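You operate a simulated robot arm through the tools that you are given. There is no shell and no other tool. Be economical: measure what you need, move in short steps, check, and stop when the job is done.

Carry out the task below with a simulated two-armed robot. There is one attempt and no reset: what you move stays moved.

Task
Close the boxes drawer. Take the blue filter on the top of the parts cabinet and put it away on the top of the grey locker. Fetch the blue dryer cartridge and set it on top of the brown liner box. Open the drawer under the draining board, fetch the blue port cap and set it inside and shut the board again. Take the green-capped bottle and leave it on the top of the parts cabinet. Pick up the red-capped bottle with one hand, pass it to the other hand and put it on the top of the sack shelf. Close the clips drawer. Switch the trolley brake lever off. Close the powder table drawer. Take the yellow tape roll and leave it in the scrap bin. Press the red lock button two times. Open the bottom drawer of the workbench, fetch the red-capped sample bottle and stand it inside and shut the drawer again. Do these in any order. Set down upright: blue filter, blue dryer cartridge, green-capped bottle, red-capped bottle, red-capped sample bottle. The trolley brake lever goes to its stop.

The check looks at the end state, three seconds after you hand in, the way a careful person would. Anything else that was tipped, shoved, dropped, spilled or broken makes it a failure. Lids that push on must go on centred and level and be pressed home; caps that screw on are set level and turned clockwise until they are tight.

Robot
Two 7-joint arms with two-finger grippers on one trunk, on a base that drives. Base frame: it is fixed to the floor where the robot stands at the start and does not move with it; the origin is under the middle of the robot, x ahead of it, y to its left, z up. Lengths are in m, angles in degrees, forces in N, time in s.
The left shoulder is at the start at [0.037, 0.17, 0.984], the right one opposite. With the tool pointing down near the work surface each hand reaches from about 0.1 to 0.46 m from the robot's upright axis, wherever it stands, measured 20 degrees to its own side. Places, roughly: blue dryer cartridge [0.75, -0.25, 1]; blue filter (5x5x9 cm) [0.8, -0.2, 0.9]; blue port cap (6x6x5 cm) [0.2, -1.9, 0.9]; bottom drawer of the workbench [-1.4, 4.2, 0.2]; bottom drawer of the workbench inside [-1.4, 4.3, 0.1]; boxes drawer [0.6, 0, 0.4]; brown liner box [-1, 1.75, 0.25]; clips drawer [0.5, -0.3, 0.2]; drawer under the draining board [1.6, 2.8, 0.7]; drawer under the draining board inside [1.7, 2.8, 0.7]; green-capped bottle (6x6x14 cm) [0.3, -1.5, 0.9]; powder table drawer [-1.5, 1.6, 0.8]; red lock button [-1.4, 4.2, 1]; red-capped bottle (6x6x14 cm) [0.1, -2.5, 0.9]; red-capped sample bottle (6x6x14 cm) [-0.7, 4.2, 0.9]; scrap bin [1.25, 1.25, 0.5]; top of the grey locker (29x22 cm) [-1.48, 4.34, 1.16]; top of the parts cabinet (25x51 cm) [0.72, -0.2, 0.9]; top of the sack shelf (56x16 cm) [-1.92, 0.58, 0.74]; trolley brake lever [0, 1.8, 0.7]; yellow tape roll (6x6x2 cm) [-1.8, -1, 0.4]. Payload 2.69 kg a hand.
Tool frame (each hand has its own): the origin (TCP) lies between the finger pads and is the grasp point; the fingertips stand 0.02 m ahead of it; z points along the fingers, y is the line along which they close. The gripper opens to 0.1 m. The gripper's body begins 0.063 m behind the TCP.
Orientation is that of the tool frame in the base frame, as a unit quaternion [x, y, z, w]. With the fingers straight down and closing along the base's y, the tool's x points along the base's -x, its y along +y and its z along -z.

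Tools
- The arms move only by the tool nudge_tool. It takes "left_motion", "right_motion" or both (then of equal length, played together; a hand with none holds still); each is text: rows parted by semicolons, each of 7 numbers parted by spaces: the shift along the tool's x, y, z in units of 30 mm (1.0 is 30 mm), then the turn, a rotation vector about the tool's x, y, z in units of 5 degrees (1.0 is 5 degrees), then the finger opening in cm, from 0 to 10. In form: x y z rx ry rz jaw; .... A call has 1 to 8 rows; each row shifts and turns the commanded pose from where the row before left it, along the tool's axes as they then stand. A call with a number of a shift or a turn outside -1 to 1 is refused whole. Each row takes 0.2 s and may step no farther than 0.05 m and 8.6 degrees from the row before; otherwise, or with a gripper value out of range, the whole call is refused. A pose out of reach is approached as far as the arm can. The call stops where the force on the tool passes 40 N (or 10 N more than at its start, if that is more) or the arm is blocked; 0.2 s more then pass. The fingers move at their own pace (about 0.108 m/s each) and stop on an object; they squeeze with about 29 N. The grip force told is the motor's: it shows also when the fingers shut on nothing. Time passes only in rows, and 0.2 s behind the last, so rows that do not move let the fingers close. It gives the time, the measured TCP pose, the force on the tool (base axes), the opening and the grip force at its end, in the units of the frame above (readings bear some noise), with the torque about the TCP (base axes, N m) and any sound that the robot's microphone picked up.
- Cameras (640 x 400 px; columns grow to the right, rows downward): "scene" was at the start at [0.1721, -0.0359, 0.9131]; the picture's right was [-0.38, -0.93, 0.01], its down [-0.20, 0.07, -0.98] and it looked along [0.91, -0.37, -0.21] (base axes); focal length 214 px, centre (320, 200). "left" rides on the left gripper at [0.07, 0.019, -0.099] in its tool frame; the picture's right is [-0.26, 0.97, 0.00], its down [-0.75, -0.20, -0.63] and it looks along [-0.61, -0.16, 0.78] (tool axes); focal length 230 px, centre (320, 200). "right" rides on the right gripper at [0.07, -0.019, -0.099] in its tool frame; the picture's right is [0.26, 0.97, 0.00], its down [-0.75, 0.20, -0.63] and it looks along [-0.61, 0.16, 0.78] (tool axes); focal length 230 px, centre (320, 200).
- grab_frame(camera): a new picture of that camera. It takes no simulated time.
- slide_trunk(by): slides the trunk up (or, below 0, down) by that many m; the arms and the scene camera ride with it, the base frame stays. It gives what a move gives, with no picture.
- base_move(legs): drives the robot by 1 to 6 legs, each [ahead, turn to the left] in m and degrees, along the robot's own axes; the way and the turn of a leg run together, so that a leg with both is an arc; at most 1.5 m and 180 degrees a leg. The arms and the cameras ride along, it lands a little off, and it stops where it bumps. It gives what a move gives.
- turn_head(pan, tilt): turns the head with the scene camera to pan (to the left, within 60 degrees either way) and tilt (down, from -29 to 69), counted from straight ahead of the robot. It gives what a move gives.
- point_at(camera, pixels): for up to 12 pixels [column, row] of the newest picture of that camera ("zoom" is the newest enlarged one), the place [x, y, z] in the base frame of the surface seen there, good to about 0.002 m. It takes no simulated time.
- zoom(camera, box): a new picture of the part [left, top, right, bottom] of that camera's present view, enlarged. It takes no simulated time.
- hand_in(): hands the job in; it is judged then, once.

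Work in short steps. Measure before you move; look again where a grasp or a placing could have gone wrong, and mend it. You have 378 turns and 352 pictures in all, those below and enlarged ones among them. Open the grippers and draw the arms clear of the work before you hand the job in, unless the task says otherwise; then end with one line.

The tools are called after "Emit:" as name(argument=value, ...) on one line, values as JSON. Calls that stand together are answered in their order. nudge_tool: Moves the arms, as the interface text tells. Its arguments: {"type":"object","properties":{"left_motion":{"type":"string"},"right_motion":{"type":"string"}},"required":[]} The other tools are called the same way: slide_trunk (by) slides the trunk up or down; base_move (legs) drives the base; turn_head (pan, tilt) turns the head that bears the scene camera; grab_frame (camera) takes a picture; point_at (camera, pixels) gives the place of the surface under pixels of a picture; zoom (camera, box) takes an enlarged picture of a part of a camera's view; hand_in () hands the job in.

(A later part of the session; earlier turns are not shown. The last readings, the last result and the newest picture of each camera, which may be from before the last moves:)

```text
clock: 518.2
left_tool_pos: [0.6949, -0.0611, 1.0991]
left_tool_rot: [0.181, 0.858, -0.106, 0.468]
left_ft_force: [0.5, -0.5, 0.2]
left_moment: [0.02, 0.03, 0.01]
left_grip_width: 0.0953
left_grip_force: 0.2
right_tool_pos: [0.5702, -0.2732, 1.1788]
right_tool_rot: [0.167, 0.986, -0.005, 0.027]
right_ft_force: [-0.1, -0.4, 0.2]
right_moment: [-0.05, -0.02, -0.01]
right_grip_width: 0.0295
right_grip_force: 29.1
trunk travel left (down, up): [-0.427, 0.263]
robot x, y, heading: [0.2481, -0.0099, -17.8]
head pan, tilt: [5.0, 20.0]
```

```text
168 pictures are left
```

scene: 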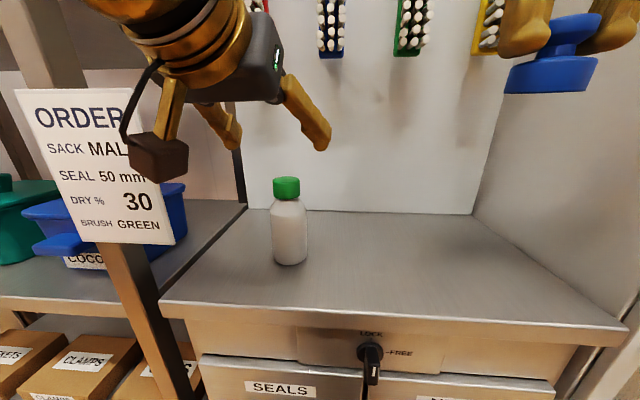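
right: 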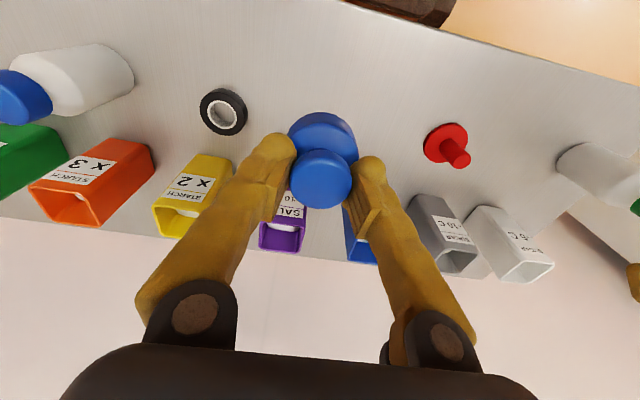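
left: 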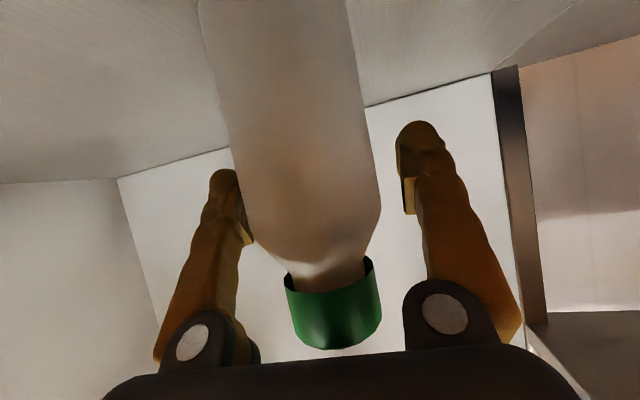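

Green bottle placed. Back off and go north to the sink cabinet with the port cap.

Emit:
base_move(legs=[[-0.35, 0], [0, 74.5]])

Emit:
nudge_tool(left_motion="-0.5 0.5 0.5 0 0 0 0;-0.5 0.5 0.5 0 0 0 0;0 0 0 0 0 0 0", right_motion="-0.8 -0.5 0 0 0 0 0;-0.8 -0.5 0 0 0 0 0;-0.8 0 0 0 0 0 0")

Emit:
base_move(legs=[[0.9, 0], [0, 33], [1.45, 0]])

Emit:
turn_head(pan=-40, tilt=20)

Emit:
grab_frame(camera="scene")

```text
clock: 523.8
left_tool_pos: [0.0795, 0.5179, 1.0991]
left_tool_rot: [-0.376, 0.792, 0.199, 0.437]
left_ft_force: [-0.1, -0.7, -0.2]
left_moment: [0.0, -0.02, -0.03]
left_grip_width: 0.0951
left_grip_force: 0.0
right_tool_pos: [0.2513, 0.3411, 1.1778]
right_tool_rot: [-0.465, 0.885, 0.013, 0.023]
right_ft_force: [0.8, 0.3, -0.5]
right_moment: [-0.02, -0.03, -0.01]
right_grip_width: 0.0298
right_grip_force: 29.0
trunk travel left (down, up): [-0.427, 0.263]
robot x, y, heading: [-0.0805, 0.0968, 56.9]
head pan, tilt: [5.0, 20.0]
```

```text
clock: 524.6
left_tool_pos: [0.0739, 0.5551, 1.115]
left_tool_rot: [-0.375, 0.789, 0.204, 0.442]
left_ft_force: [0.8, -0.2, 0.1]
left_moment: [0.01, 0.0, -0.04]
left_grip_width: 0.0
left_grip_force: 28.7
right_tool_pos: [0.3059, 0.3673, 1.1881]
right_tool_rot: [-0.465, 0.885, 0.016, 0.031]
right_ft_force: [0.5, 0.6, -0.7]
right_moment: [-0.02, 0.04, -0.04]
right_grip_width: 0.0296
right_grip_force: 28.8
trunk travel left (down, up): [-0.427, 0.263]
robot x, y, heading: [-0.0809, 0.0944, 56.9]
head pan, tilt: [5.0, 20.0]
```

```text
clock: 528.9
left_tool_pos: [0.5474, 1.2634, 1.1146]
left_tool_rot: [-0.368, 0.792, 0.198, 0.445]
left_ft_force: [-0.1, 0.1, 0.1]
left_moment: [-0.01, 0.0, 0.02]
left_grip_width: 0.0
left_grip_force: 29.2
right_tool_pos: [0.7791, 1.0702, 1.1925]
right_tool_rot: [-0.453, 0.891, 0.02, 0.036]
right_ft_force: [-1.5, 1.5, -1.7]
right_moment: [-0.12, -0.01, -0.04]
right_grip_width: 0.0297
right_grip_force: 28.7
trunk travel left (down, up): [-0.427, 0.263]
robot x, y, heading: [0.384, 0.8003, 55.8]
head pan, tilt: [5.0, 20.0]
stopped in leg 1: the robot was blocked; the commanded pose is now the measured one
```

```text
clock: 530.0
left_tool_pos: [0.5479, 1.2624, 1.1137]
left_tool_rot: [-0.368, 0.792, 0.198, 0.445]
left_ft_force: [-0.4, 0.6, -0.8]
left_moment: [-0.01, 0.03, 0.03]
left_grip_width: 0.0002
left_grip_force: 28.7
right_tool_pos: [0.778, 1.0696, 1.1922]
right_tool_rot: [-0.454, 0.89, 0.02, 0.036]
right_ft_force: [0.4, -0.1, -0.4]
right_moment: [-0.01, 0.0, -0.01]
right_grip_width: 0.0298
right_grip_force: 29.0
trunk travel left (down, up): [-0.427, 0.263]
robot x, y, heading: [0.3858, 0.8055, 55.6]
head pan, tilt: [-40.0, 20.0]
```

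```text
167 pictures are left
```

scene: 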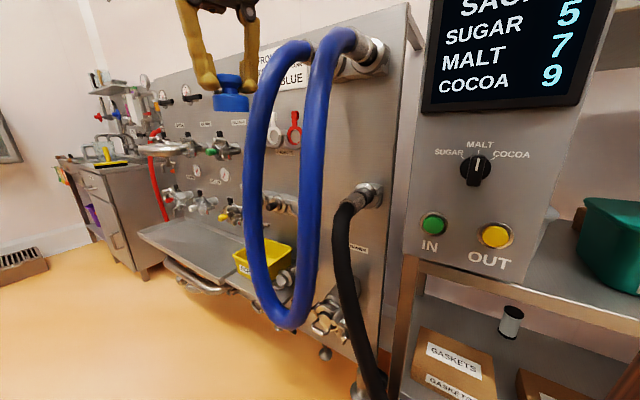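

Too close to the sack counter panel (display still 5/7/9). Back up, and pass further west.

Emit:
base_move(legs=[[-0.15, 0], [0, 30], [0.45, 0], [0, 5], [1.0, 0]])

Emit:
turn_head(pan=-40, tilt=20)

Emit:
grab_frame(camera="scene")

```text
clock: 540.5
left_tool_pos: [0.2028, 2.618, 1.1067]
left_tool_rot: [-0.59, 0.65, 0.317, 0.36]
left_ft_force: [0.6, 0.4, 0.8]
left_moment: [0.0, 0.03, -0.01]
left_grip_width: 0.0
left_grip_force: 28.6
right_tool_pos: [0.5025, 2.5941, 1.1844]
right_tool_rot: [-0.699, 0.714, 0.024, 0.021]
right_ft_force: [0.5, -0.3, 0.2]
right_moment: [-0.02, 0.05, 0.0]
right_grip_width: 0.0297
right_grip_force: 29.1
trunk travel left (down, up): [-0.427, 0.263]
robot x, y, heading: [0.3275, 2.1299, 90.5]
head pan, tilt: [-40.0, 20.0]
```

```text
clock: 541.1
left_tool_pos: [0.2028, 2.5993, 1.1152]
left_tool_rot: [-0.587, 0.647, 0.324, 0.364]
left_ft_force: [0.8, -0.6, 0.3]
left_moment: [0.0, -0.04, 0.03]
left_grip_width: 0.0
left_grip_force: 28.7
right_tool_pos: [0.5028, 2.5726, 1.1912]
right_tool_rot: [-0.699, 0.714, 0.029, 0.027]
right_ft_force: [0.2, 0.1, -0.2]
right_moment: [0.05, 0.02, 0.01]
right_grip_width: 0.0295
right_grip_force: 29.3
trunk travel left (down, up): [-0.427, 0.263]
robot x, y, heading: [0.3302, 2.1322, 90.3]
head pan, tilt: [-40.0, 20.0]
```

```text
166 pictures are left
```

scene: 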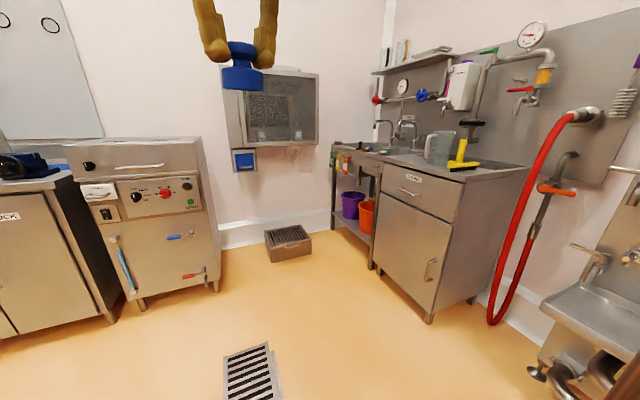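

The drawer under the draining board is at (415,190). Measure.

Emit:
zoom(camera="scene", box=[350, 130, 530, 280])

Emit:
point_at(camera="scene", pixels=[[385, 182], [460, 205], [408, 190], [398, 188], [420, 195], [385, 195], [455, 218], [432, 270], [372, 268], [428, 322], [400, 158], [480, 180]])

```text
2.67 times, centred on (440, 205) of scene
```

zoom: 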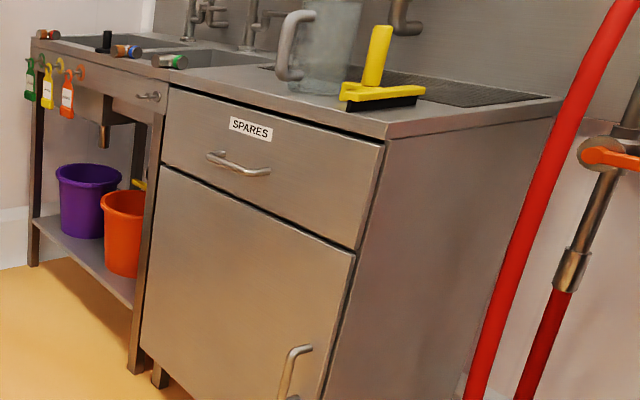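

```text
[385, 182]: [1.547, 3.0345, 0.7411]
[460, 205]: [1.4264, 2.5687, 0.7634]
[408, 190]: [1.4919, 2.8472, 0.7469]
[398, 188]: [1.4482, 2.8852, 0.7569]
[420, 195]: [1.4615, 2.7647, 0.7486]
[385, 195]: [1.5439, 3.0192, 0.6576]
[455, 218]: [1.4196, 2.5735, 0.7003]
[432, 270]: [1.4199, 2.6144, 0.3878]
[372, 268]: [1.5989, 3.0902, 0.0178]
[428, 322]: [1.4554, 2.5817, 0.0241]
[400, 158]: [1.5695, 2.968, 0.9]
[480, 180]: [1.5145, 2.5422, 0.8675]
```

Drawer faces −15°; I drive to stage in front of it.

Emit:
base_move(legs=[[0, -27], [0.84, 0], [0, -78]])

Emit:
nudge_tool(left_motion="0 0 -0.3 0 1 0 0;0 0 -0.3 0 1 0 0;0 0 -0.3 0 1 0 0;0 0 -0.3 0 1 0 0;0 0 0 0 1 0 0;0 0 0 0 1 0 0;0 0 0 0 1 0 0;0 0 0 0 1 0 0", right_motion="-0.5 0 0 0 0 0 0;-0.5 0 0 0 0 0 0;0 0 0 0 0 0 0;0 0 0 0 0 0 0;0 0 0 0 0 0 0;0 0 0 0 0 0 0;0 0 0 0 0 0 0;0 0 0 0 0 0 0")

Emit:
turn_head(pan=0, tilt=25)

Emit:
grab_frame(camera="scene")

```text
clock: 550.5
left_tool_pos: [1.1864, 2.8846, 1.1129]
left_tool_rot: [0.164, 0.859, -0.095, 0.477]
left_ft_force: [0.2, 0.5, -0.4]
left_moment: [0.03, -0.01, 0.0]
left_grip_width: 0.0
left_grip_force: 28.5
right_tool_pos: [1.0777, 2.6021, 1.1912]
right_tool_rot: [0.149, 0.988, -0.003, 0.039]
right_ft_force: [0.6, 0.0, -0.6]
right_moment: [0.01, 0.03, -0.02]
right_grip_width: 0.0298
right_grip_force: 29.8
trunk travel left (down, up): [-0.427, 0.263]
robot x, y, heading: [0.7005, 2.9001, -15.8]
head pan, tilt: [-40.0, 20.0]
```

```text
clock: 552.3
left_tool_pos: [1.1522, 2.9023, 1.1423]
left_tool_rot: [0.181, 0.965, -0.034, 0.189]
left_ft_force: [-0.8, 0.1, -0.3]
left_moment: [-0.01, 0.04, 0.02]
left_grip_width: 0.0
left_grip_force: 29.0
left hand out of reach, approached as far as the arm can: row 4, 5
right_tool_pos: [1.0899, 2.5987, 1.2016]
right_tool_rot: [0.149, 0.988, -0.006, 0.047]
right_ft_force: [0.7, 0.6, -0.2]
right_moment: [-0.02, 0.03, 0.03]
right_grip_width: 0.0297
right_grip_force: 28.9
trunk travel left (down, up): [-0.427, 0.263]
robot x, y, heading: [0.7033, 2.8995, -15.7]
head pan, tilt: [-40.0, 20.0]
```

```text
clock: 553.4
left_tool_pos: [1.1502, 2.9002, 1.1426]
left_tool_rot: [0.181, 0.964, -0.034, 0.19]
left_ft_force: [-0.1, -0.1, -0.7]
left_moment: [-0.03, 0.02, 0.01]
left_grip_width: 0.0
left_grip_force: 28.7
right_tool_pos: [1.0882, 2.5985, 1.2004]
right_tool_rot: [0.148, 0.988, -0.005, 0.046]
right_ft_force: [-0.1, -0.7, -1.0]
right_moment: [0.01, -0.02, -0.02]
right_grip_width: 0.0295
right_grip_force: 29.0
trunk travel left (down, up): [-0.427, 0.263]
robot x, y, heading: [0.7049, 2.8953, -15.8]
head pan, tilt: [0.0, 25.0]
```

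```text
164 pictures are left
```

scene: 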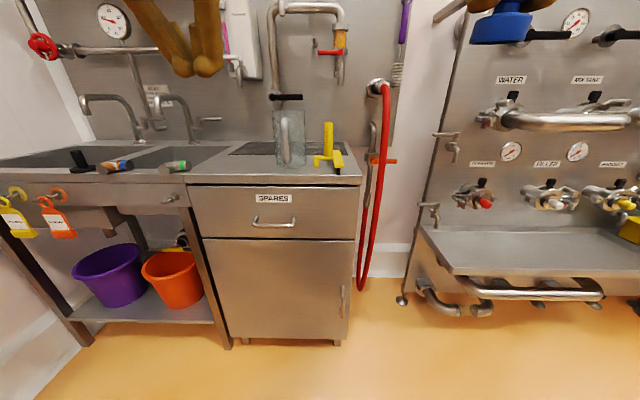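

Emit:
point_at(camera="scene", pixels=[[273, 224], [255, 222], [292, 222], [273, 208], [215, 215], [340, 215], [215, 233], [273, 184], [273, 190], [273, 237], [290, 150], [328, 160]])

Emit:
zoom(camera="scene", box=[180, 140, 380, 260])

```text
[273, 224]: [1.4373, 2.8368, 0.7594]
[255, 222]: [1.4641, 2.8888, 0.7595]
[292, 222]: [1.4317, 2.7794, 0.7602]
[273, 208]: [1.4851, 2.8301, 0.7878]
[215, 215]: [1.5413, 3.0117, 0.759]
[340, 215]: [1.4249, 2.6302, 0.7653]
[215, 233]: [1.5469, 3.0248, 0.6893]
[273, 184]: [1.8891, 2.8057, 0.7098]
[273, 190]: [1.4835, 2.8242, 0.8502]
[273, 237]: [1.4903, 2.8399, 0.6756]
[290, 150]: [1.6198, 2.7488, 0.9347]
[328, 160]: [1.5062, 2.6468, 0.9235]
```

```text
3.20 times, centred on (280, 200) of scene
```

zoom: 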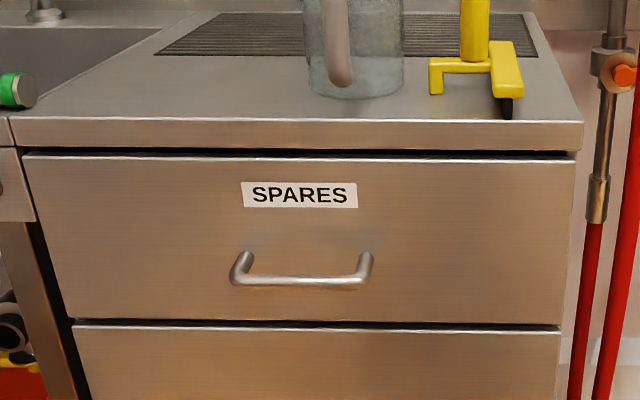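

Bar centre ≈(1.442,2.831,0.76), gap ~3.5 cm. I roll the left hand 90° so it can grip the bar like before.

Emit:
nudge_tool(left_motion="0 0 0 0 0 -1 4;0 0 0 0 0 -1 4;0 0 0 0 0 -1 4;0 0 0 0 0 -1 4;0 0 0 0 0 -1 4;0 0 0 0 0 -1 4;0 0 0 0 0 -1 4;0 0 0 0 0 -1 4")

Emit:
nudge_tool(left_motion="0 0 0 0 0 -1 4;0 0 0 0 0 -1 4;0 0 0 0 0 -1 4;0 0 0 0 0 -1 4;0 0 0 0 0 -1 4;0 0 0 0 0 -1 4;0 0 0 0 0 -1 4;0 0 0 0 0 -1 4")

Emit:
nudge_tool(left_motion="0 0 0 0 0 -1 4;0 0 0 0 0 -1 4;0 0 0 1 0 0 4;0 0 0 1 0 0 4;0 0 0 1 0 0 4;0 0 0 1 0 0 4;0 0 0 0 0 0 4")

Emit:
grab_frame(camera="left")

```text
clock: 555.2
left_tool_pos: [1.1512, 2.9011, 1.143]
left_tool_rot: [-0.16, 0.968, -0.096, 0.168]
left_ft_force: [-0.3, 0.4, 0.1]
left_moment: [0.01, -0.01, -0.04]
left_grip_width: 0.04
left_grip_force: 0.1
right_tool_pos: [1.087, 2.5984, 1.2009]
right_tool_rot: [0.149, 0.988, -0.005, 0.047]
right_ft_force: [0.1, 0.2, 0.0]
right_moment: [-0.01, -0.02, 0.03]
right_grip_width: 0.0296
right_grip_force: 29.4
trunk travel left (down, up): [-0.427, 0.263]
robot x, y, heading: [0.6989, 2.8978, -15.4]
head pan, tilt: [0.0, 25.0]
```

```text
clock: 557.0
left_tool_pos: [1.1504, 2.9006, 1.1427]
left_tool_rot: [-0.482, 0.855, -0.148, 0.124]
left_ft_force: [0.6, 0.4, 0.2]
left_moment: [0.03, 0.03, 0.02]
left_grip_width: 0.0398
left_grip_force: 0.0
right_tool_pos: [1.0878, 2.5977, 1.2022]
right_tool_rot: [0.148, 0.988, -0.005, 0.047]
right_ft_force: [0.2, -0.1, -0.8]
right_moment: [-0.01, -0.01, 0.01]
right_grip_width: 0.0298
right_grip_force: 28.9
trunk travel left (down, up): [-0.427, 0.263]
robot x, y, heading: [0.7013, 2.8963, -15.5]
head pan, tilt: [0.0, 25.0]
```

```text
clock: 558.6
left_tool_pos: [1.1516, 2.9017, 1.142]
left_tool_rot: [-0.526, 0.77, -0.297, 0.207]
left_ft_force: [-1.4, 0.4, 0.1]
left_moment: [-0.01, 0.01, 0.03]
left_grip_width: 0.0401
left_grip_force: 0.0
right_tool_pos: [1.0885, 2.5984, 1.2014]
right_tool_rot: [0.149, 0.988, -0.005, 0.046]
right_ft_force: [-0.6, -1.0, -0.5]
right_moment: [-0.02, 0.01, -0.01]
right_grip_width: 0.0299
right_grip_force: 29.0
trunk travel left (down, up): [-0.427, 0.263]
robot x, y, heading: [0.6987, 2.8998, -15.5]
head pan, tilt: [0.0, 25.0]
```

```text
162 pictures are left
```

left: 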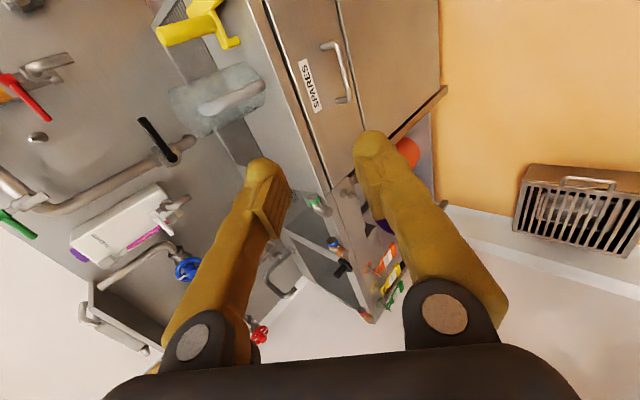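

Lower the left hand to the pre-grasp height, then drive in.

Emit:
nudge_tool(left_motion="-0.05 0.93 0.89 0 0 0 4;-0.05 0.93 0.89 0 0 0 4;-0.05 0.93 0.89 0 0 0 4;-0.05 0.93 0.89 0 0 0 4;-0.05 0.93 0.89 0 0 0 4;-0.05 0.93 0.89 0 0 0 4;-0.05 0.93 0.89 0 0 0 4;-0.05 0.93 0.89 0 0 0 4")

Emit:
base_move(legs=[[0.22, -1.5]])

Emit:
nudge_tool(left_motion="0 0 0 0 0 0 4;0 0 0 0 0 0 4")

Emit:
grab_frame(camera="left")

```text
clock: 560.4
left_tool_pos: [1.1353, 2.9222, 0.835]
left_tool_rot: [-0.526, 0.77, -0.297, 0.206]
left_ft_force: [-0.4, 0.0, 0.0]
left_moment: [-0.01, -0.03, -0.02]
left_grip_width: 0.0402
left_grip_force: 0.0
right_tool_pos: [1.0889, 2.5988, 1.2015]
right_tool_rot: [0.149, 0.988, -0.006, 0.047]
right_ft_force: [0.4, 0.3, -0.3]
right_moment: [-0.04, -0.04, 0.02]
right_grip_width: 0.0295
right_grip_force: 28.7
trunk travel left (down, up): [-0.427, 0.263]
robot x, y, heading: [0.7005, 2.8983, -15.6]
head pan, tilt: [0.0, 25.0]
```

```text
clock: 562.1
left_tool_pos: [1.3481, 2.8478, 0.834]
left_tool_rot: [-0.517, 0.777, -0.299, 0.201]
left_ft_force: [0.1, -0.8, -1.0]
left_moment: [0.01, -0.02, -0.03]
left_grip_width: 0.04
left_grip_force: 0.0
right_tool_pos: [1.2935, 2.527, 1.2017]
right_tool_rot: [0.161, 0.986, -0.005, 0.047]
right_ft_force: [0.7, 0.2, -1.0]
right_moment: [-0.02, 0.05, 0.01]
right_grip_width: 0.0298
right_grip_force: 28.5
trunk travel left (down, up): [-0.427, 0.263]
robot x, y, heading: [0.9142, 2.8358, -16.9]
head pan, tilt: [0.0, 25.0]
```

```text
clock: 562.7
left_tool_pos: [1.3347, 2.8527, 0.8425]
left_tool_rot: [-0.514, 0.774, -0.306, 0.206]
left_ft_force: [0.2, -0.5, 0.1]
left_moment: [-0.01, 0.01, -0.02]
left_grip_width: 0.0399
left_grip_force: 0.1
right_tool_pos: [1.2732, 2.5327, 1.2083]
right_tool_rot: [0.161, 0.985, -0.008, 0.056]
right_ft_force: [-0.1, 0.0, -0.3]
right_moment: [-0.01, -0.05, 0.05]
right_grip_width: 0.0297
right_grip_force: 29.4
trunk travel left (down, up): [-0.427, 0.263]
robot x, y, heading: [0.915, 2.8375, -17.1]
head pan, tilt: [0.0, 25.0]
```

```text
161 pictures are left
```

left: 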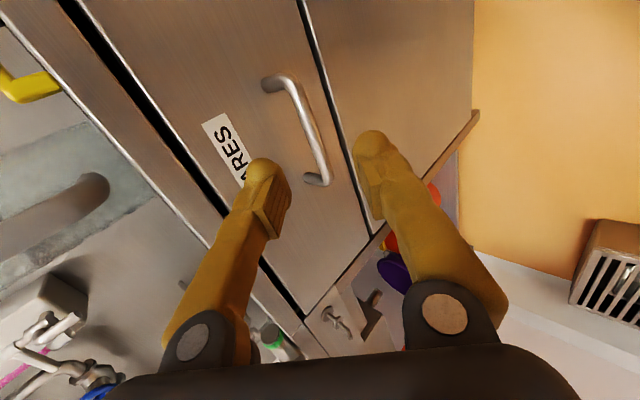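

Measure the bar from this camera.

Emit:
point_at(camera="left", pixels=[[300, 95], [308, 120], [318, 150], [325, 175], [290, 80], [270, 130]])

```text
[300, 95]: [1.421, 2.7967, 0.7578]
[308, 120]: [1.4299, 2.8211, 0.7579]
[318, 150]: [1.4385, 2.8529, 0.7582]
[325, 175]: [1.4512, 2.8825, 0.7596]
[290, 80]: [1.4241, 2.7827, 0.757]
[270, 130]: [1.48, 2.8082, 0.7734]
```

Emit:
nudge_tool(left_motion="-0.65 -0.54 0.3 0 0 0 4;0 0 0.9 0 0 0 4;0 0 0.9 0 0 0 4;0 0 0.9 0 0 0 4;0 0 0 0 0 0 4")

Emit:
grab_frame(camera="left")

```text
clock: 563.9
left_tool_pos: [1.4094, 2.8427, 0.7876]
left_tool_rot: [-0.516, 0.774, -0.306, 0.205]
left_ft_force: [-0.1, 0.0, 0.2]
left_moment: [0.02, -0.01, 0.02]
left_grip_width: 0.0401
left_grip_force: 0.0
right_tool_pos: [1.2741, 2.533, 1.2081]
right_tool_rot: [0.161, 0.985, -0.007, 0.055]
right_ft_force: [-0.1, 0.6, -0.8]
right_moment: [-0.02, 0.0, 0.01]
right_grip_width: 0.0298
right_grip_force: 28.7
trunk travel left (down, up): [-0.427, 0.263]
robot x, y, heading: [0.912, 2.8394, -16.9]
head pan, tilt: [0.0, 25.0]
```

```text
160 pictures are left
```

left: 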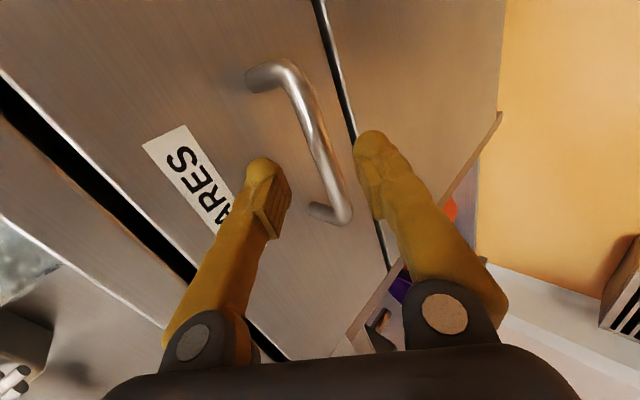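

Emit:
nudge_tool(left_motion="0 0 0.65 0 0 0 4;0 0 0.6 0 0 0 4;0 0 0 0 0 0 0;0 0 0 0 0 0 0;0 0 0 0 0 0 0")

Emit:
base_move(legs=[[-0.26, 0]])

Emit:
grab_frame(camera="scene")

```text
clock: 565.1
left_tool_pos: [1.4335, 2.8323, 0.761]
left_tool_rot: [-0.515, 0.774, -0.306, 0.205]
left_ft_force: [-2.2, -1.1, -9.3]
left_moment: [-0.54, 0.24, 0.59]
left_grip_width: 0.0157
left_grip_force: 41.8
right_tool_pos: [1.2762, 2.5329, 1.2073]
right_tool_rot: [0.161, 0.985, -0.007, 0.056]
right_ft_force: [0.0, -0.2, -0.6]
right_moment: [-0.01, -0.02, 0.0]
right_grip_width: 0.0296
right_grip_force: 29.5
trunk travel left (down, up): [-0.427, 0.263]
robot x, y, heading: [0.9143, 2.837, -16.8]
head pan, tilt: [0.0, 25.0]
```

```text
clock: 567.0
left_tool_pos: [1.1818, 2.9105, 0.7599]
left_tool_rot: [-0.513, 0.776, -0.305, 0.204]
left_ft_force: [-0.9, -6.8, -23.9]
left_moment: [-0.83, 0.36, 0.05]
left_grip_width: 0.0154
left_grip_force: 41.4
right_tool_pos: [1.0239, 2.6103, 1.2073]
right_tool_rot: [0.162, 0.985, -0.008, 0.054]
right_ft_force: [-0.6, 0.2, 0.5]
right_moment: [0.01, -0.01, -0.01]
right_grip_width: 0.0296
right_grip_force: 28.9
trunk travel left (down, up): [-0.427, 0.263]
robot x, y, heading: [0.6617, 2.9151, -17.4]
head pan, tilt: [0.0, 25.0]
```

```text
159 pictures are left
```

scene: 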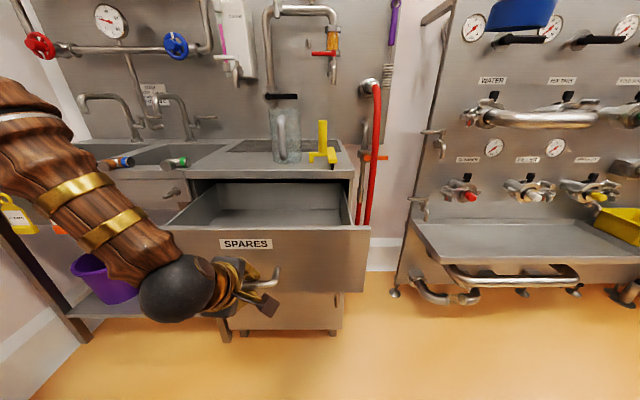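

Drawer open. Measure the interior and place the cap with the right hand.

Emit:
point_at(camera="scene", pixels=[[230, 218], [280, 218], [320, 218], [280, 205], [280, 226], [345, 210], [200, 215], [360, 230], [200, 228], [280, 195]])

Emit:
grab_frame(camera="right")

```text
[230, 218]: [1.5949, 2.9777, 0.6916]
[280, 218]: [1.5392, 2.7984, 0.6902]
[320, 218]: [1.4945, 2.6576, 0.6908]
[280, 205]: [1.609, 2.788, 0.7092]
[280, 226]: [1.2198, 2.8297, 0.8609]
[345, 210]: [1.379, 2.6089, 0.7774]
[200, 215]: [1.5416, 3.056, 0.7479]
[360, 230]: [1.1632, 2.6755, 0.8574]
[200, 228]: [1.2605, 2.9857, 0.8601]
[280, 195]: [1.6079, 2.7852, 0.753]
```

```text
158 pictures are left
```

right: 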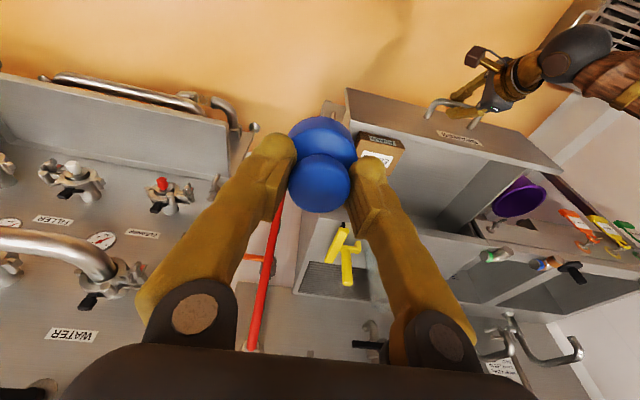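

Emit:
point_at(camera="right", pixels=[[380, 150], [400, 150], [375, 140], [390, 165], [430, 190], [460, 160], [345, 95], [455, 190]])

Emit:
zoom(camera="right", box=[310, 70, 590, 250])

```text
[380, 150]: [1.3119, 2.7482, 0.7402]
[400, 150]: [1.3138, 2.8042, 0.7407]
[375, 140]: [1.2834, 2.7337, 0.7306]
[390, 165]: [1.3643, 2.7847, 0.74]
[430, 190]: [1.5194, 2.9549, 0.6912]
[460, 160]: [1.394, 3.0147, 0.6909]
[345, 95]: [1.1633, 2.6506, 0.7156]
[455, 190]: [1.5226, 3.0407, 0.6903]
```

```text
2.22 times, centred on (450, 160) of right
```

zoom: 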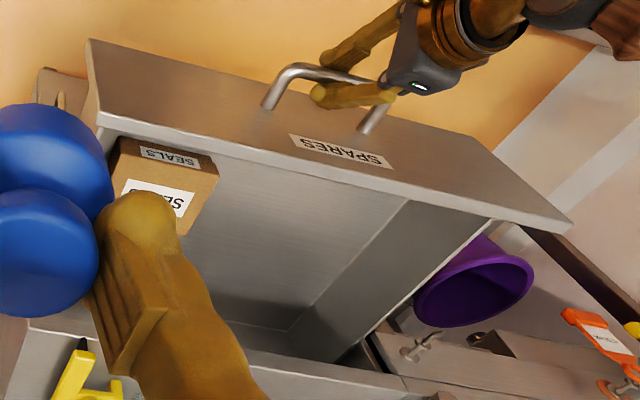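

A SEALS box occupies the right front; free space is to the left. Release the handle, raise the left hand, and shift the base left/forward.

Emit:
nudge_tool(left_motion="0 0 0 0 0 0 4;0 0 0 0 0 0 4;0 0 -0.8 0 0 0 4;0 0 -0.8 0 0 0 4;0 -0.6 -0.8 0 0 0 4;0 -0.7 -0.7 0 0 0 4;0 -0.7 -0.7 0 0 0 4;0 -0.7 -0.7 0 0 0 4")

Emit:
nudge_tool(left_motion="0 -0.7 -0.7 0 0 0 4;-0.5 -0.7 -0.7 0 0 0 4;-0.5 -0.7 -0.7 0 0 0 4;-0.5 -0.7 -0.7 0 0 0 4;-0.5 -0.5 -0.3 0 0 0 4;0 0 0 0 0 0 4")

Emit:
base_move(legs=[[0, 52], [0.37, 0], [0, -52]])

Emit:
grab_frame(camera="scene")

```text
clock: 568.8
left_tool_pos: [1.1365, 2.9252, 0.9247]
left_tool_rot: [-0.512, 0.773, -0.311, 0.209]
left_ft_force: [-0.3, 0.3, 1.5]
left_moment: [0.03, -0.03, 0.0]
left_grip_width: 0.0399
left_grip_force: 0.1
right_tool_pos: [1.0017, 2.6153, 1.2163]
right_tool_rot: [0.163, 0.985, -0.009, 0.064]
right_ft_force: [-0.2, -0.8, -0.3]
right_moment: [-0.01, -0.03, 0.03]
right_grip_width: 0.0294
right_grip_force: 29.2
trunk travel left (down, up): [-0.427, 0.263]
robot x, y, heading: [0.6608, 2.9141, -17.2]
head pan, tilt: [0.0, 25.0]
```

```text
clock: 570.2
left_tool_pos: [1.1661, 2.9782, 1.0572]
left_tool_rot: [-0.512, 0.773, -0.311, 0.21]
left_ft_force: [0.6, 0.5, 0.3]
left_moment: [0.0, 0.0, -0.01]
left_grip_width: 0.0401
left_grip_force: 0.1
right_tool_pos: [1.0022, 2.6151, 1.2151]
right_tool_rot: [0.162, 0.985, -0.009, 0.064]
right_ft_force: [0.4, 0.5, -0.4]
right_moment: [0.01, -0.03, 0.02]
right_grip_width: 0.0295
right_grip_force: 29.2
trunk travel left (down, up): [-0.427, 0.263]
robot x, y, heading: [0.662, 2.9114, -17.3]
head pan, tilt: [0.0, 25.0]
```

```text
clock: 577.3
left_tool_pos: [1.4728, 3.1836, 1.059]
left_tool_rot: [-0.511, 0.773, -0.312, 0.209]
left_ft_force: [0.1, -0.8, -0.5]
left_moment: [-0.01, 0.01, 0.0]
left_grip_width: 0.0398
left_grip_force: 0.1
right_tool_pos: [1.3086, 2.8209, 1.2153]
right_tool_rot: [0.163, 0.984, -0.008, 0.064]
right_ft_force: [0.0, 0.1, -0.7]
right_moment: [0.0, 0.03, -0.04]
right_grip_width: 0.0296
right_grip_force: 28.7
trunk travel left (down, up): [-0.427, 0.263]
robot x, y, heading: [0.9732, 3.1336, -17.1]
head pan, tilt: [0.0, 25.0]
```

```text
156 pictures are left
```

scene: 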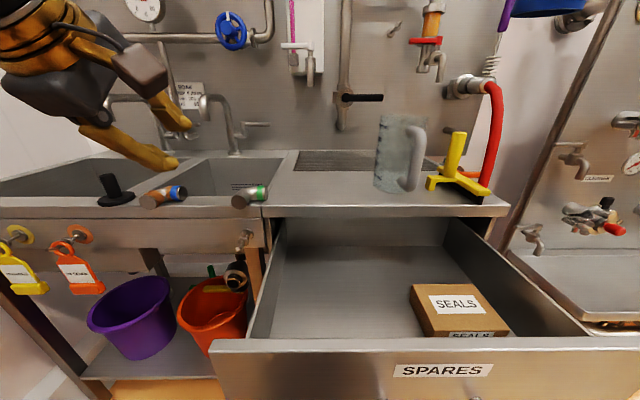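

Emit:
point_at(camera="scene", pixels=[[340, 300], [360, 280], [330, 270], [400, 270], [340, 340], [280, 300], [255, 320]])

Emit:
grab_frame(camera="right")

```text
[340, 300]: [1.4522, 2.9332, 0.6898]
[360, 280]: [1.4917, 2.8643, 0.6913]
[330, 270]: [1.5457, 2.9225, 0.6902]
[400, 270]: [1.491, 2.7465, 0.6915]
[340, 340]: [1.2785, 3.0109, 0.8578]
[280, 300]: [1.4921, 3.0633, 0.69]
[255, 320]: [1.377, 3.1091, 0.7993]
```

```text
155 pictures are left
```

right: 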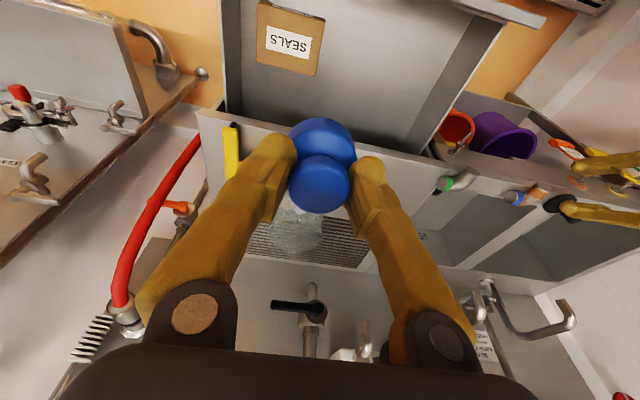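

Level the right hand, move over the free spot (1.365,2.896) and descend.

Emit:
nudge_tool(right_motion="-0.33 1 0 0 0.75 0 0;-0.33 1 0 0 0.75 0 0;-0.33 1 0 0 0 0 0;0 0 1 0 0 0 0;0 0 1 0 0 0 0;0 0 1 0 0 0 0;0 0 1 0 0 0 0;0 0 1 0 0 0 0")

Emit:
nudge_tool(right_motion="0 0 1 0 0 0 0;0 0 1 0 0 0 0;0 0 1 0 0 0 0;0 0 1 0 0 0 0;0 0 1 0 0 0 0;0 0 0 0 0 0 0")

Emit:
grab_frame(camera="scene")

```text
clock: 579.1
left_tool_pos: [1.458, 3.1885, 1.0666]
left_tool_rot: [-0.508, 0.772, -0.318, 0.214]
left_ft_force: [0.1, -0.7, -0.9]
left_moment: [0.02, 0.0, 0.0]
left_grip_width: 0.04
left_grip_force: 0.0
right_tool_pos: [1.3511, 2.9011, 1.0755]
right_tool_rot: [0.164, 0.987, 0.002, 0.008]
right_ft_force: [0.8, -0.8, 0.2]
right_moment: [0.02, 0.0, -0.01]
right_grip_width: 0.0297
right_grip_force: 28.3
trunk travel left (down, up): [-0.427, 0.263]
robot x, y, heading: [0.9722, 3.1324, -17.1]
head pan, tilt: [0.0, 25.0]
```

```text
clock: 580.5
left_tool_pos: [1.4564, 3.191, 1.066]
left_tool_rot: [-0.508, 0.771, -0.318, 0.214]
left_ft_force: [-0.7, -0.4, 0.0]
left_moment: [-0.03, 0.0, -0.01]
left_grip_width: 0.0401
left_grip_force: 0.1
right_tool_pos: [1.3517, 2.9018, 0.9227]
right_tool_rot: [0.162, 0.987, 0.002, 0.006]
right_ft_force: [-0.1, 0.2, -1.3]
right_moment: [0.01, -0.02, 0.02]
right_grip_width: 0.0298
right_grip_force: 29.3
trunk travel left (down, up): [-0.427, 0.263]
robot x, y, heading: [0.9749, 3.1303, -17.2]
head pan, tilt: [0.0, 25.0]
```

```text
154 pictures are left
```

scene: 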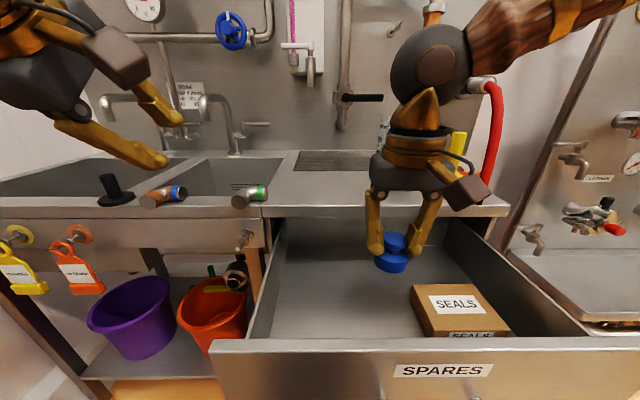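

Emit:
nudge_tool(right_motion="0 0 1 0 0 0 0;0 0 1 0 0 0 0;0 0 1 0 0 0 0;0 0 1 0 0 0 0;0 0 1 0 0 0 0;0 0 0.8 0 0 0 0;0 0 0 0 0 0 0")

Emit:
nudge_tool(right_motion="0 0 0.15 0 0 0 0;0 0 0.15 0 0 0 0;0 0 0 0 0 0 0")

Emit:
zoom(camera="scene", box=[250, 180, 500, 370])

```text
clock: 582.1
left_tool_pos: [1.4578, 3.1887, 1.0665]
left_tool_rot: [-0.508, 0.771, -0.318, 0.214]
left_ft_force: [-0.1, -0.8, 0.1]
left_moment: [0.0, 0.01, -0.01]
left_grip_width: 0.0396
left_grip_force: 0.1
right_tool_pos: [1.3571, 2.9025, 0.7485]
right_tool_rot: [0.163, 0.987, 0.002, 0.007]
right_ft_force: [0.1, -0.2, -0.8]
right_moment: [-0.05, 0.0, -0.01]
right_grip_width: 0.0292
right_grip_force: 29.2
trunk travel left (down, up): [-0.427, 0.263]
robot x, y, heading: [0.9707, 3.1332, -17.1]
head pan, tilt: [0.0, 25.0]
```

```text
clock: 582.9
left_tool_pos: [1.4582, 3.19, 1.0658]
left_tool_rot: [-0.508, 0.771, -0.319, 0.214]
left_ft_force: [-0.6, -0.2, 0.5]
left_moment: [-0.02, -0.02, 0.0]
left_grip_width: 0.0401
left_grip_force: 0.1
right_tool_pos: [1.3573, 2.9024, 0.7401]
right_tool_rot: [0.163, 0.987, 0.002, 0.007]
right_ft_force: [-0.4, 0.4, 0.7]
right_moment: [0.0, 0.0, -0.01]
right_grip_width: 0.0297
right_grip_force: 29.4
trunk travel left (down, up): [-0.427, 0.263]
robot x, y, heading: [0.9696, 3.1286, -17.1]
head pan, tilt: [0.0, 25.0]
```

```text
2.11 times, centred on (375, 275) of scene
```

zoom: 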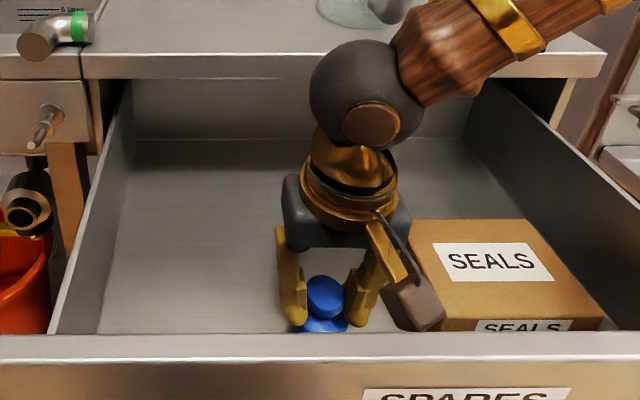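

Emit:
nudge_tool(right_motion="0 0 0.12 0 0 0 0;0 0 0 0 0 0 4;0 0 0 0 0 0 6;0 0 0 0 0 0 6;0 0 -0.5 0 0 0 6;0 0 -1 0 0 0 6;0 0 -1 0 0 0 6;0 0 -1 0 0 0 6")

Emit:
nudge_tool(right_motion="0 0 -1 0 0 0 6;0 0 -1 0 0 0 6;0 0 -1 0 0 0 6;0 0 -1 0 0 0 6;0 0 -1 0 0 0 6;0 0 -1 0 0 0 6;0 0 -1 0 0 0 6;0 0 0 0 0 0 6")

Emit:
grab_frame(camera="scene")

```text
clock: 584.7
left_tool_pos: [1.4586, 3.1909, 1.0659]
left_tool_rot: [-0.508, 0.771, -0.318, 0.214]
left_ft_force: [0.6, -0.3, -0.3]
left_moment: [0.01, 0.02, 0.01]
left_grip_width: 0.0401
left_grip_force: 0.1
right_tool_pos: [1.3561, 2.903, 0.8434]
right_tool_rot: [0.163, 0.987, 0.002, 0.007]
right_ft_force: [0.0, -0.1, -0.8]
right_moment: [0.01, 0.02, 0.01]
right_grip_width: 0.0599
right_grip_force: 0.0
trunk travel left (down, up): [-0.427, 0.263]
robot x, y, heading: [0.9702, 3.1296, -17.1]
head pan, tilt: [0.0, 25.0]
```

```text
clock: 586.5
left_tool_pos: [1.4582, 3.188, 1.0648]
left_tool_rot: [-0.508, 0.771, -0.318, 0.215]
left_ft_force: [0.5, -0.7, -0.3]
left_moment: [0.03, -0.01, 0.0]
left_grip_width: 0.0402
left_grip_force: 0.0
right_tool_pos: [1.3504, 2.9003, 1.0527]
right_tool_rot: [0.163, 0.987, 0.002, 0.008]
right_ft_force: [-0.4, -1.0, -0.5]
right_moment: [0.02, 0.04, 0.0]
right_grip_width: 0.06
right_grip_force: 0.1
trunk travel left (down, up): [-0.427, 0.263]
robot x, y, heading: [0.9727, 3.1289, -17.0]
head pan, tilt: [0.0, 25.0]
```

```text
152 pictures are left
```

scene: 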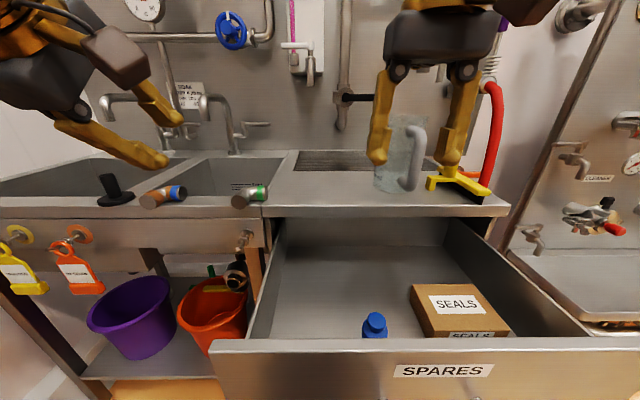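

Cap is in. Back off, pitch the right hand forward with closed fingers, lower it to the drawer face.

Emit:
base_move(legs=[[-0.35, 0]])

Emit:
nudge_tool(right_motion="0 0 0.4 0 -1 0 0;0 0 0.4 0 -1 0 0;0 0 0.4 0 -1 0 0;0 0 0.4 0 -1 0 0;0.5 0 0.4 0 -1 0 0;0.5 0 0.4 0 -1 0 0;0.5 0 0.4 0 -1 0 0;0.5 0 0.4 0 -1 0 0")

Emit:
nudge_tool(right_motion="0.66 0 0.75 0 0 0 0;0.66 0 0.75 0 0 0 0;0.66 0 0.75 0 0 0 0;0.66 0 0.75 0 0 0 0;0 0 0 0 0 0 0")

Emit:
grab_frame(camera="scene")

```text
clock: 588.7
left_tool_pos: [1.1235, 3.2914, 1.066]
left_tool_rot: [-0.508, 0.772, -0.319, 0.213]
left_ft_force: [0.2, 0.2, 0.3]
left_moment: [0.02, 0.0, 0.0]
left_grip_width: 0.0399
left_grip_force: 0.1
right_tool_pos: [1.0171, 3.0035, 1.0531]
right_tool_rot: [0.164, 0.986, 0.001, 0.008]
right_ft_force: [0.5, 0.8, 1.3]
right_moment: [-0.01, -0.04, -0.01]
right_grip_width: 0.0597
right_grip_force: 0.1
trunk travel left (down, up): [-0.427, 0.263]
robot x, y, heading: [0.6427, 3.2351, -17.5]
head pan, tilt: [0.0, 25.0]
```

```text
clock: 590.5
left_tool_pos: [1.1093, 3.2961, 1.0729]
left_tool_rot: [-0.505, 0.769, -0.324, 0.219]
left_ft_force: [0.2, -0.7, 0.6]
left_moment: [0.01, -0.01, 0.01]
left_grip_width: 0.0398
left_grip_force: 0.1
right_tool_pos: [0.9833, 3.0162, 0.942]
right_tool_rot: [0.153, 0.921, -0.056, 0.353]
right_ft_force: [-0.2, 0.3, 0.0]
right_moment: [-0.01, 0.01, 0.01]
right_grip_width: 0.0001
right_grip_force: 28.9
trunk travel left (down, up): [-0.427, 0.263]
robot x, y, heading: [0.6403, 3.2327, -17.6]
head pan, tilt: [0.0, 25.0]
```

```text
clock: 591.7
left_tool_pos: [1.1086, 3.296, 1.0737]
left_tool_rot: [-0.506, 0.769, -0.323, 0.219]
left_ft_force: [-0.6, 0.3, 0.6]
left_moment: [0.01, -0.01, 0.01]
left_grip_width: 0.04
left_grip_force: 0.0
right_tool_pos: [0.9827, 3.0164, 0.8219]
right_tool_rot: [0.154, 0.922, -0.055, 0.352]
right_ft_force: [0.2, -0.3, -0.2]
right_moment: [0.01, 0.0, 0.01]
right_grip_width: 0.0
right_grip_force: 29.1
trunk travel left (down, up): [-0.427, 0.263]
robot x, y, heading: [0.6407, 3.2354, -17.6]
head pan, tilt: [0.0, 25.0]
```

```text
151 pictures are left
```

scene: 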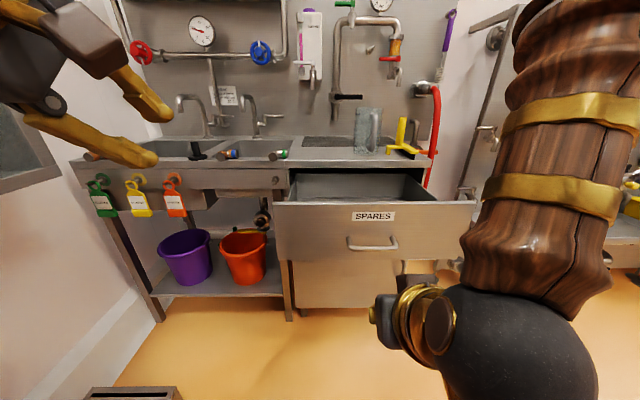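

Raise and retract the left hand, then drive forward gently to push the drawer shut.

Emit:
nudge_tool(left_motion="0 -0.7 -0.7 0 0 0 0;0 -0.7 -0.7 0 0 0 0;0 -0.7 -0.7 0 0 0 0;0 -0.7 -0.7 0 0 0 0;0 0.3 -0.7 0 0 0 0;0 0 0 0 0 0 0")

Emit:
base_move(legs=[[0.24, 0], [0.07, 0], [0.07, 0], [0.06, 0]])

Emit:
grab_frame(camera="scene")

```text
clock: 593.1
left_tool_pos: [1.0866, 3.3028, 1.1915]
left_tool_rot: [-0.508, 0.772, -0.317, 0.214]
left_ft_force: [-0.2, 0.2, -0.2]
left_moment: [-0.02, -0.03, 0.02]
left_grip_width: 0.0005
left_grip_force: 28.2
right_tool_pos: [0.9836, 3.0158, 0.8229]
right_tool_rot: [0.154, 0.921, -0.056, 0.353]
right_ft_force: [-0.2, 0.0, 0.9]
right_moment: [-0.04, -0.01, 0.03]
right_grip_width: 0.0
right_grip_force: 28.5
trunk travel left (down, up): [-0.427, 0.263]
robot x, y, heading: [0.638, 3.2374, -17.6]
head pan, tilt: [0.0, 25.0]
```

```text
clock: 596.7
left_tool_pos: [1.4979, 3.1759, 1.1965]
left_tool_rot: [-0.505, 0.771, -0.322, 0.217]
left_ft_force: [-1.0, -0.5, -1.3]
left_moment: [-0.06, -0.04, -0.03]
left_grip_width: 0.0
left_grip_force: 29.4
right_tool_pos: [1.3987, 2.8865, 0.8256]
right_tool_rot: [0.153, 0.921, -0.056, 0.355]
right_ft_force: [-1.2, 0.4, 0.5]
right_moment: [0.0, -0.03, 0.0]
right_grip_width: 0.0
right_grip_force: 28.7
trunk travel left (down, up): [-0.427, 0.263]
robot x, y, heading: [1.059, 3.0997, -17.2]
head pan, tilt: [0.0, 25.0]
```

```text
150 pictures are left
```

scene: 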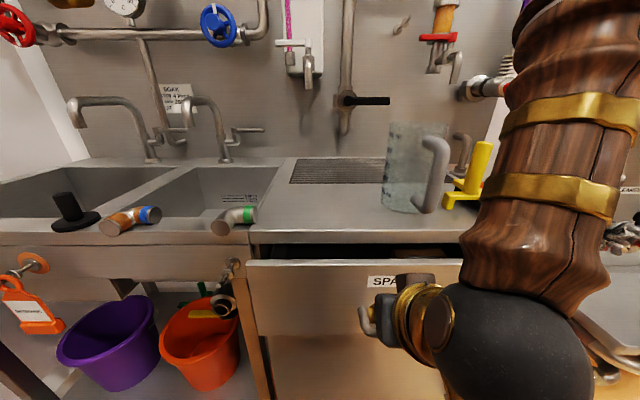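

Emit:
nudge_tool(right_motion="-0.28 0 0.3 0 0 0 0;-0.28 0 0.3 0 0 0 0;-0.28 0 0.3 0 0 0 0;-0.28 0 0.3 0 0 0 0;-0.28 0 0.3 0 0 0 0;-0.28 0 0.3 0 0 0 0;-0.28 0 0.3 0 0 0 0;-0.28 0 0.3 0 0 0 0")

Emit:
grab_frame(camera="scene")

Emit:
point_at(camera="scene", pixels=[[290, 290], [340, 270], [300, 235], [290, 350], [450, 270]])

```text
clock: 598.5
left_tool_pos: [1.4811, 3.1797, 1.1864]
left_tool_rot: [-0.509, 0.776, -0.311, 0.208]
left_ft_force: [0.1, -0.2, 0.4]
left_moment: [0.01, 0.03, 0.0]
left_grip_width: 0.0003
left_grip_force: 28.6
right_tool_pos: [1.4745, 2.8606, 0.8189]
right_tool_rot: [0.151, 0.922, -0.054, 0.352]
right_ft_force: [-33.3, 11.1, -10.1]
right_moment: [0.15, 0.24, 0.16]
right_grip_width: 0.0061
right_grip_force: 29.3
trunk travel left (down, up): [-0.427, 0.263]
robot x, y, heading: [1.0654, 3.1005, -17.4]
head pan, tilt: [0.0, 25.0]
```

```text
149 pictures are left
```

scene: 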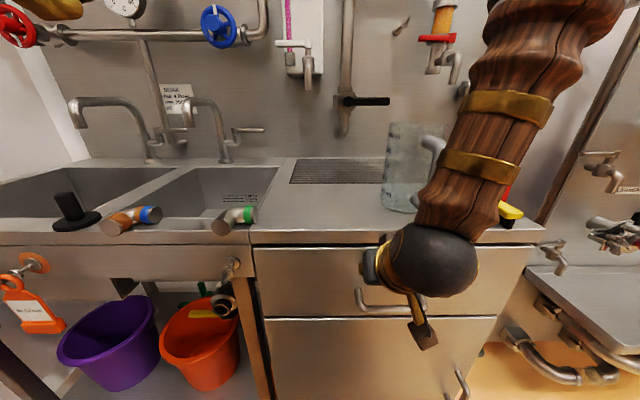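

```text
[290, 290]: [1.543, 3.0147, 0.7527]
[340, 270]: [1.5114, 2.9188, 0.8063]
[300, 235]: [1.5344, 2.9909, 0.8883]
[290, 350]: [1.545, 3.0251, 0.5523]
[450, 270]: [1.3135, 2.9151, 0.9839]
```

Drawer shut flush. Retract, back off, and head for the powder-table drawer.

Emit:
nudge_tool(right_motion="0.28 0 -0.3 0 0 0 0;0 0 -1 0 0 0 0;0 0 -1 0 0 0 0;-0.6 0 -0.7 0 0 0 0;-0.6 0 -0.7 0 0 0 0;-0.6 0 -0.7 0 0 0 0", left_motion="0 0 0 0 0 1 0;0 0 0 0 0 1 0;0 0 0 0 0 1 0;0 0 0 0 0 1 0;0 0 0 0 0 1 0;0 0 0 0 0 1 0")

Emit:
base_move(legs=[[-0.4, 0]])

Emit:
nudge_tool(left_motion="0 0 0 0 0 1 0;0 0 0 0 0 1 0;0 0 0 0 0 1 0;0 0 0 0 0 1 0;0 0 0 0 0 1 0;0 0 0 0 0 1 0;0 0 0 0 0 1 0;0 0 0 0 0 1 0")

Emit:
nudge_tool(left_motion="0 0 0 0 0 1 0;0 0 0 0 0 1 0;0 0 0 0 0 1 0;0 0 0 0 0 1 0;0 0 0 0 0 0 0", right_motion="-0.7 0 0.5 0 0 0 0;-0.7 0 0.5 0 0 0 0;0 0 0 0 0 0 0;0 0 0 0 0 0 0;0 0 0 0 0 0 0")

```text
clock: 599.9
left_tool_pos: [1.4908, 3.1775, 1.1943]
left_tool_rot: [-0.288, 0.877, -0.252, 0.291]
left_ft_force: [-1.3, 0.4, 0.3]
left_moment: [-0.03, -0.02, 0.03]
left_grip_width: 0.0
left_grip_force: 29.0
right_tool_pos: [1.4329, 2.8726, 0.9497]
right_tool_rot: [0.152, 0.919, -0.057, 0.359]
right_ft_force: [-0.7, 0.2, 0.8]
right_moment: [0.0, -0.01, 0.01]
right_grip_width: 0.0
right_grip_force: 29.1
trunk travel left (down, up): [-0.427, 0.263]
robot x, y, heading: [1.0591, 3.1048, -17.2]
head pan, tilt: [0.0, 25.0]
```

```text
clock: 602.4
left_tool_pos: [1.1059, 3.2972, 1.1948]
left_tool_rot: [-0.286, 0.878, -0.253, 0.289]
left_ft_force: [0.6, 0.6, -0.7]
left_moment: [0.02, 0.02, 0.01]
left_grip_width: 0.0
left_grip_force: 29.4
right_tool_pos: [1.0462, 2.9932, 0.9507]
right_tool_rot: [0.156, 0.919, -0.058, 0.358]
right_ft_force: [0.3, 0.5, 0.7]
right_moment: [-0.02, -0.07, -0.01]
right_grip_width: 0.0001
right_grip_force: 29.3
trunk travel left (down, up): [-0.427, 0.263]
robot x, y, heading: [0.6739, 3.2251, -17.9]
head pan, tilt: [0.0, 25.0]
```

```text
clock: 604.2
left_tool_pos: [1.0926, 3.3009, 1.1965]
left_tool_rot: [0.029, 0.922, -0.14, 0.359]
left_ft_force: [0.2, 0.2, -0.7]
left_moment: [0.01, -0.01, 0.02]
left_grip_width: 0.0
left_grip_force: 29.0
right_tool_pos: [1.0318, 2.9952, 0.9557]
right_tool_rot: [0.155, 0.916, -0.059, 0.367]
right_ft_force: [0.6, 0.3, 0.2]
right_moment: [-0.01, -0.01, -0.02]
right_grip_width: 0.0
right_grip_force: 29.3
trunk travel left (down, up): [-0.427, 0.263]
robot x, y, heading: [0.674, 3.223, -17.8]
head pan, tilt: [0.0, 25.0]
```

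```text
clock: 605.4
left_tool_pos: [1.0945, 3.3009, 1.1969]
left_tool_rot: [0.188, 0.903, -0.075, 0.378]
left_ft_force: [0.2, -0.7, -0.4]
left_moment: [0.01, 0.0, -0.02]
left_grip_width: 0.0
left_grip_force: 28.5
right_tool_pos: [1.0814, 2.9791, 0.9628]
right_tool_rot: [0.155, 0.916, -0.059, 0.366]
right_ft_force: [0.1, 0.0, 0.2]
right_moment: [0.02, -0.01, -0.03]
right_grip_width: 0.0
right_grip_force: 29.6
trunk travel left (down, up): [-0.427, 0.263]
robot x, y, heading: [0.6752, 3.2254, -17.9]
head pan, tilt: [0.0, 25.0]
```

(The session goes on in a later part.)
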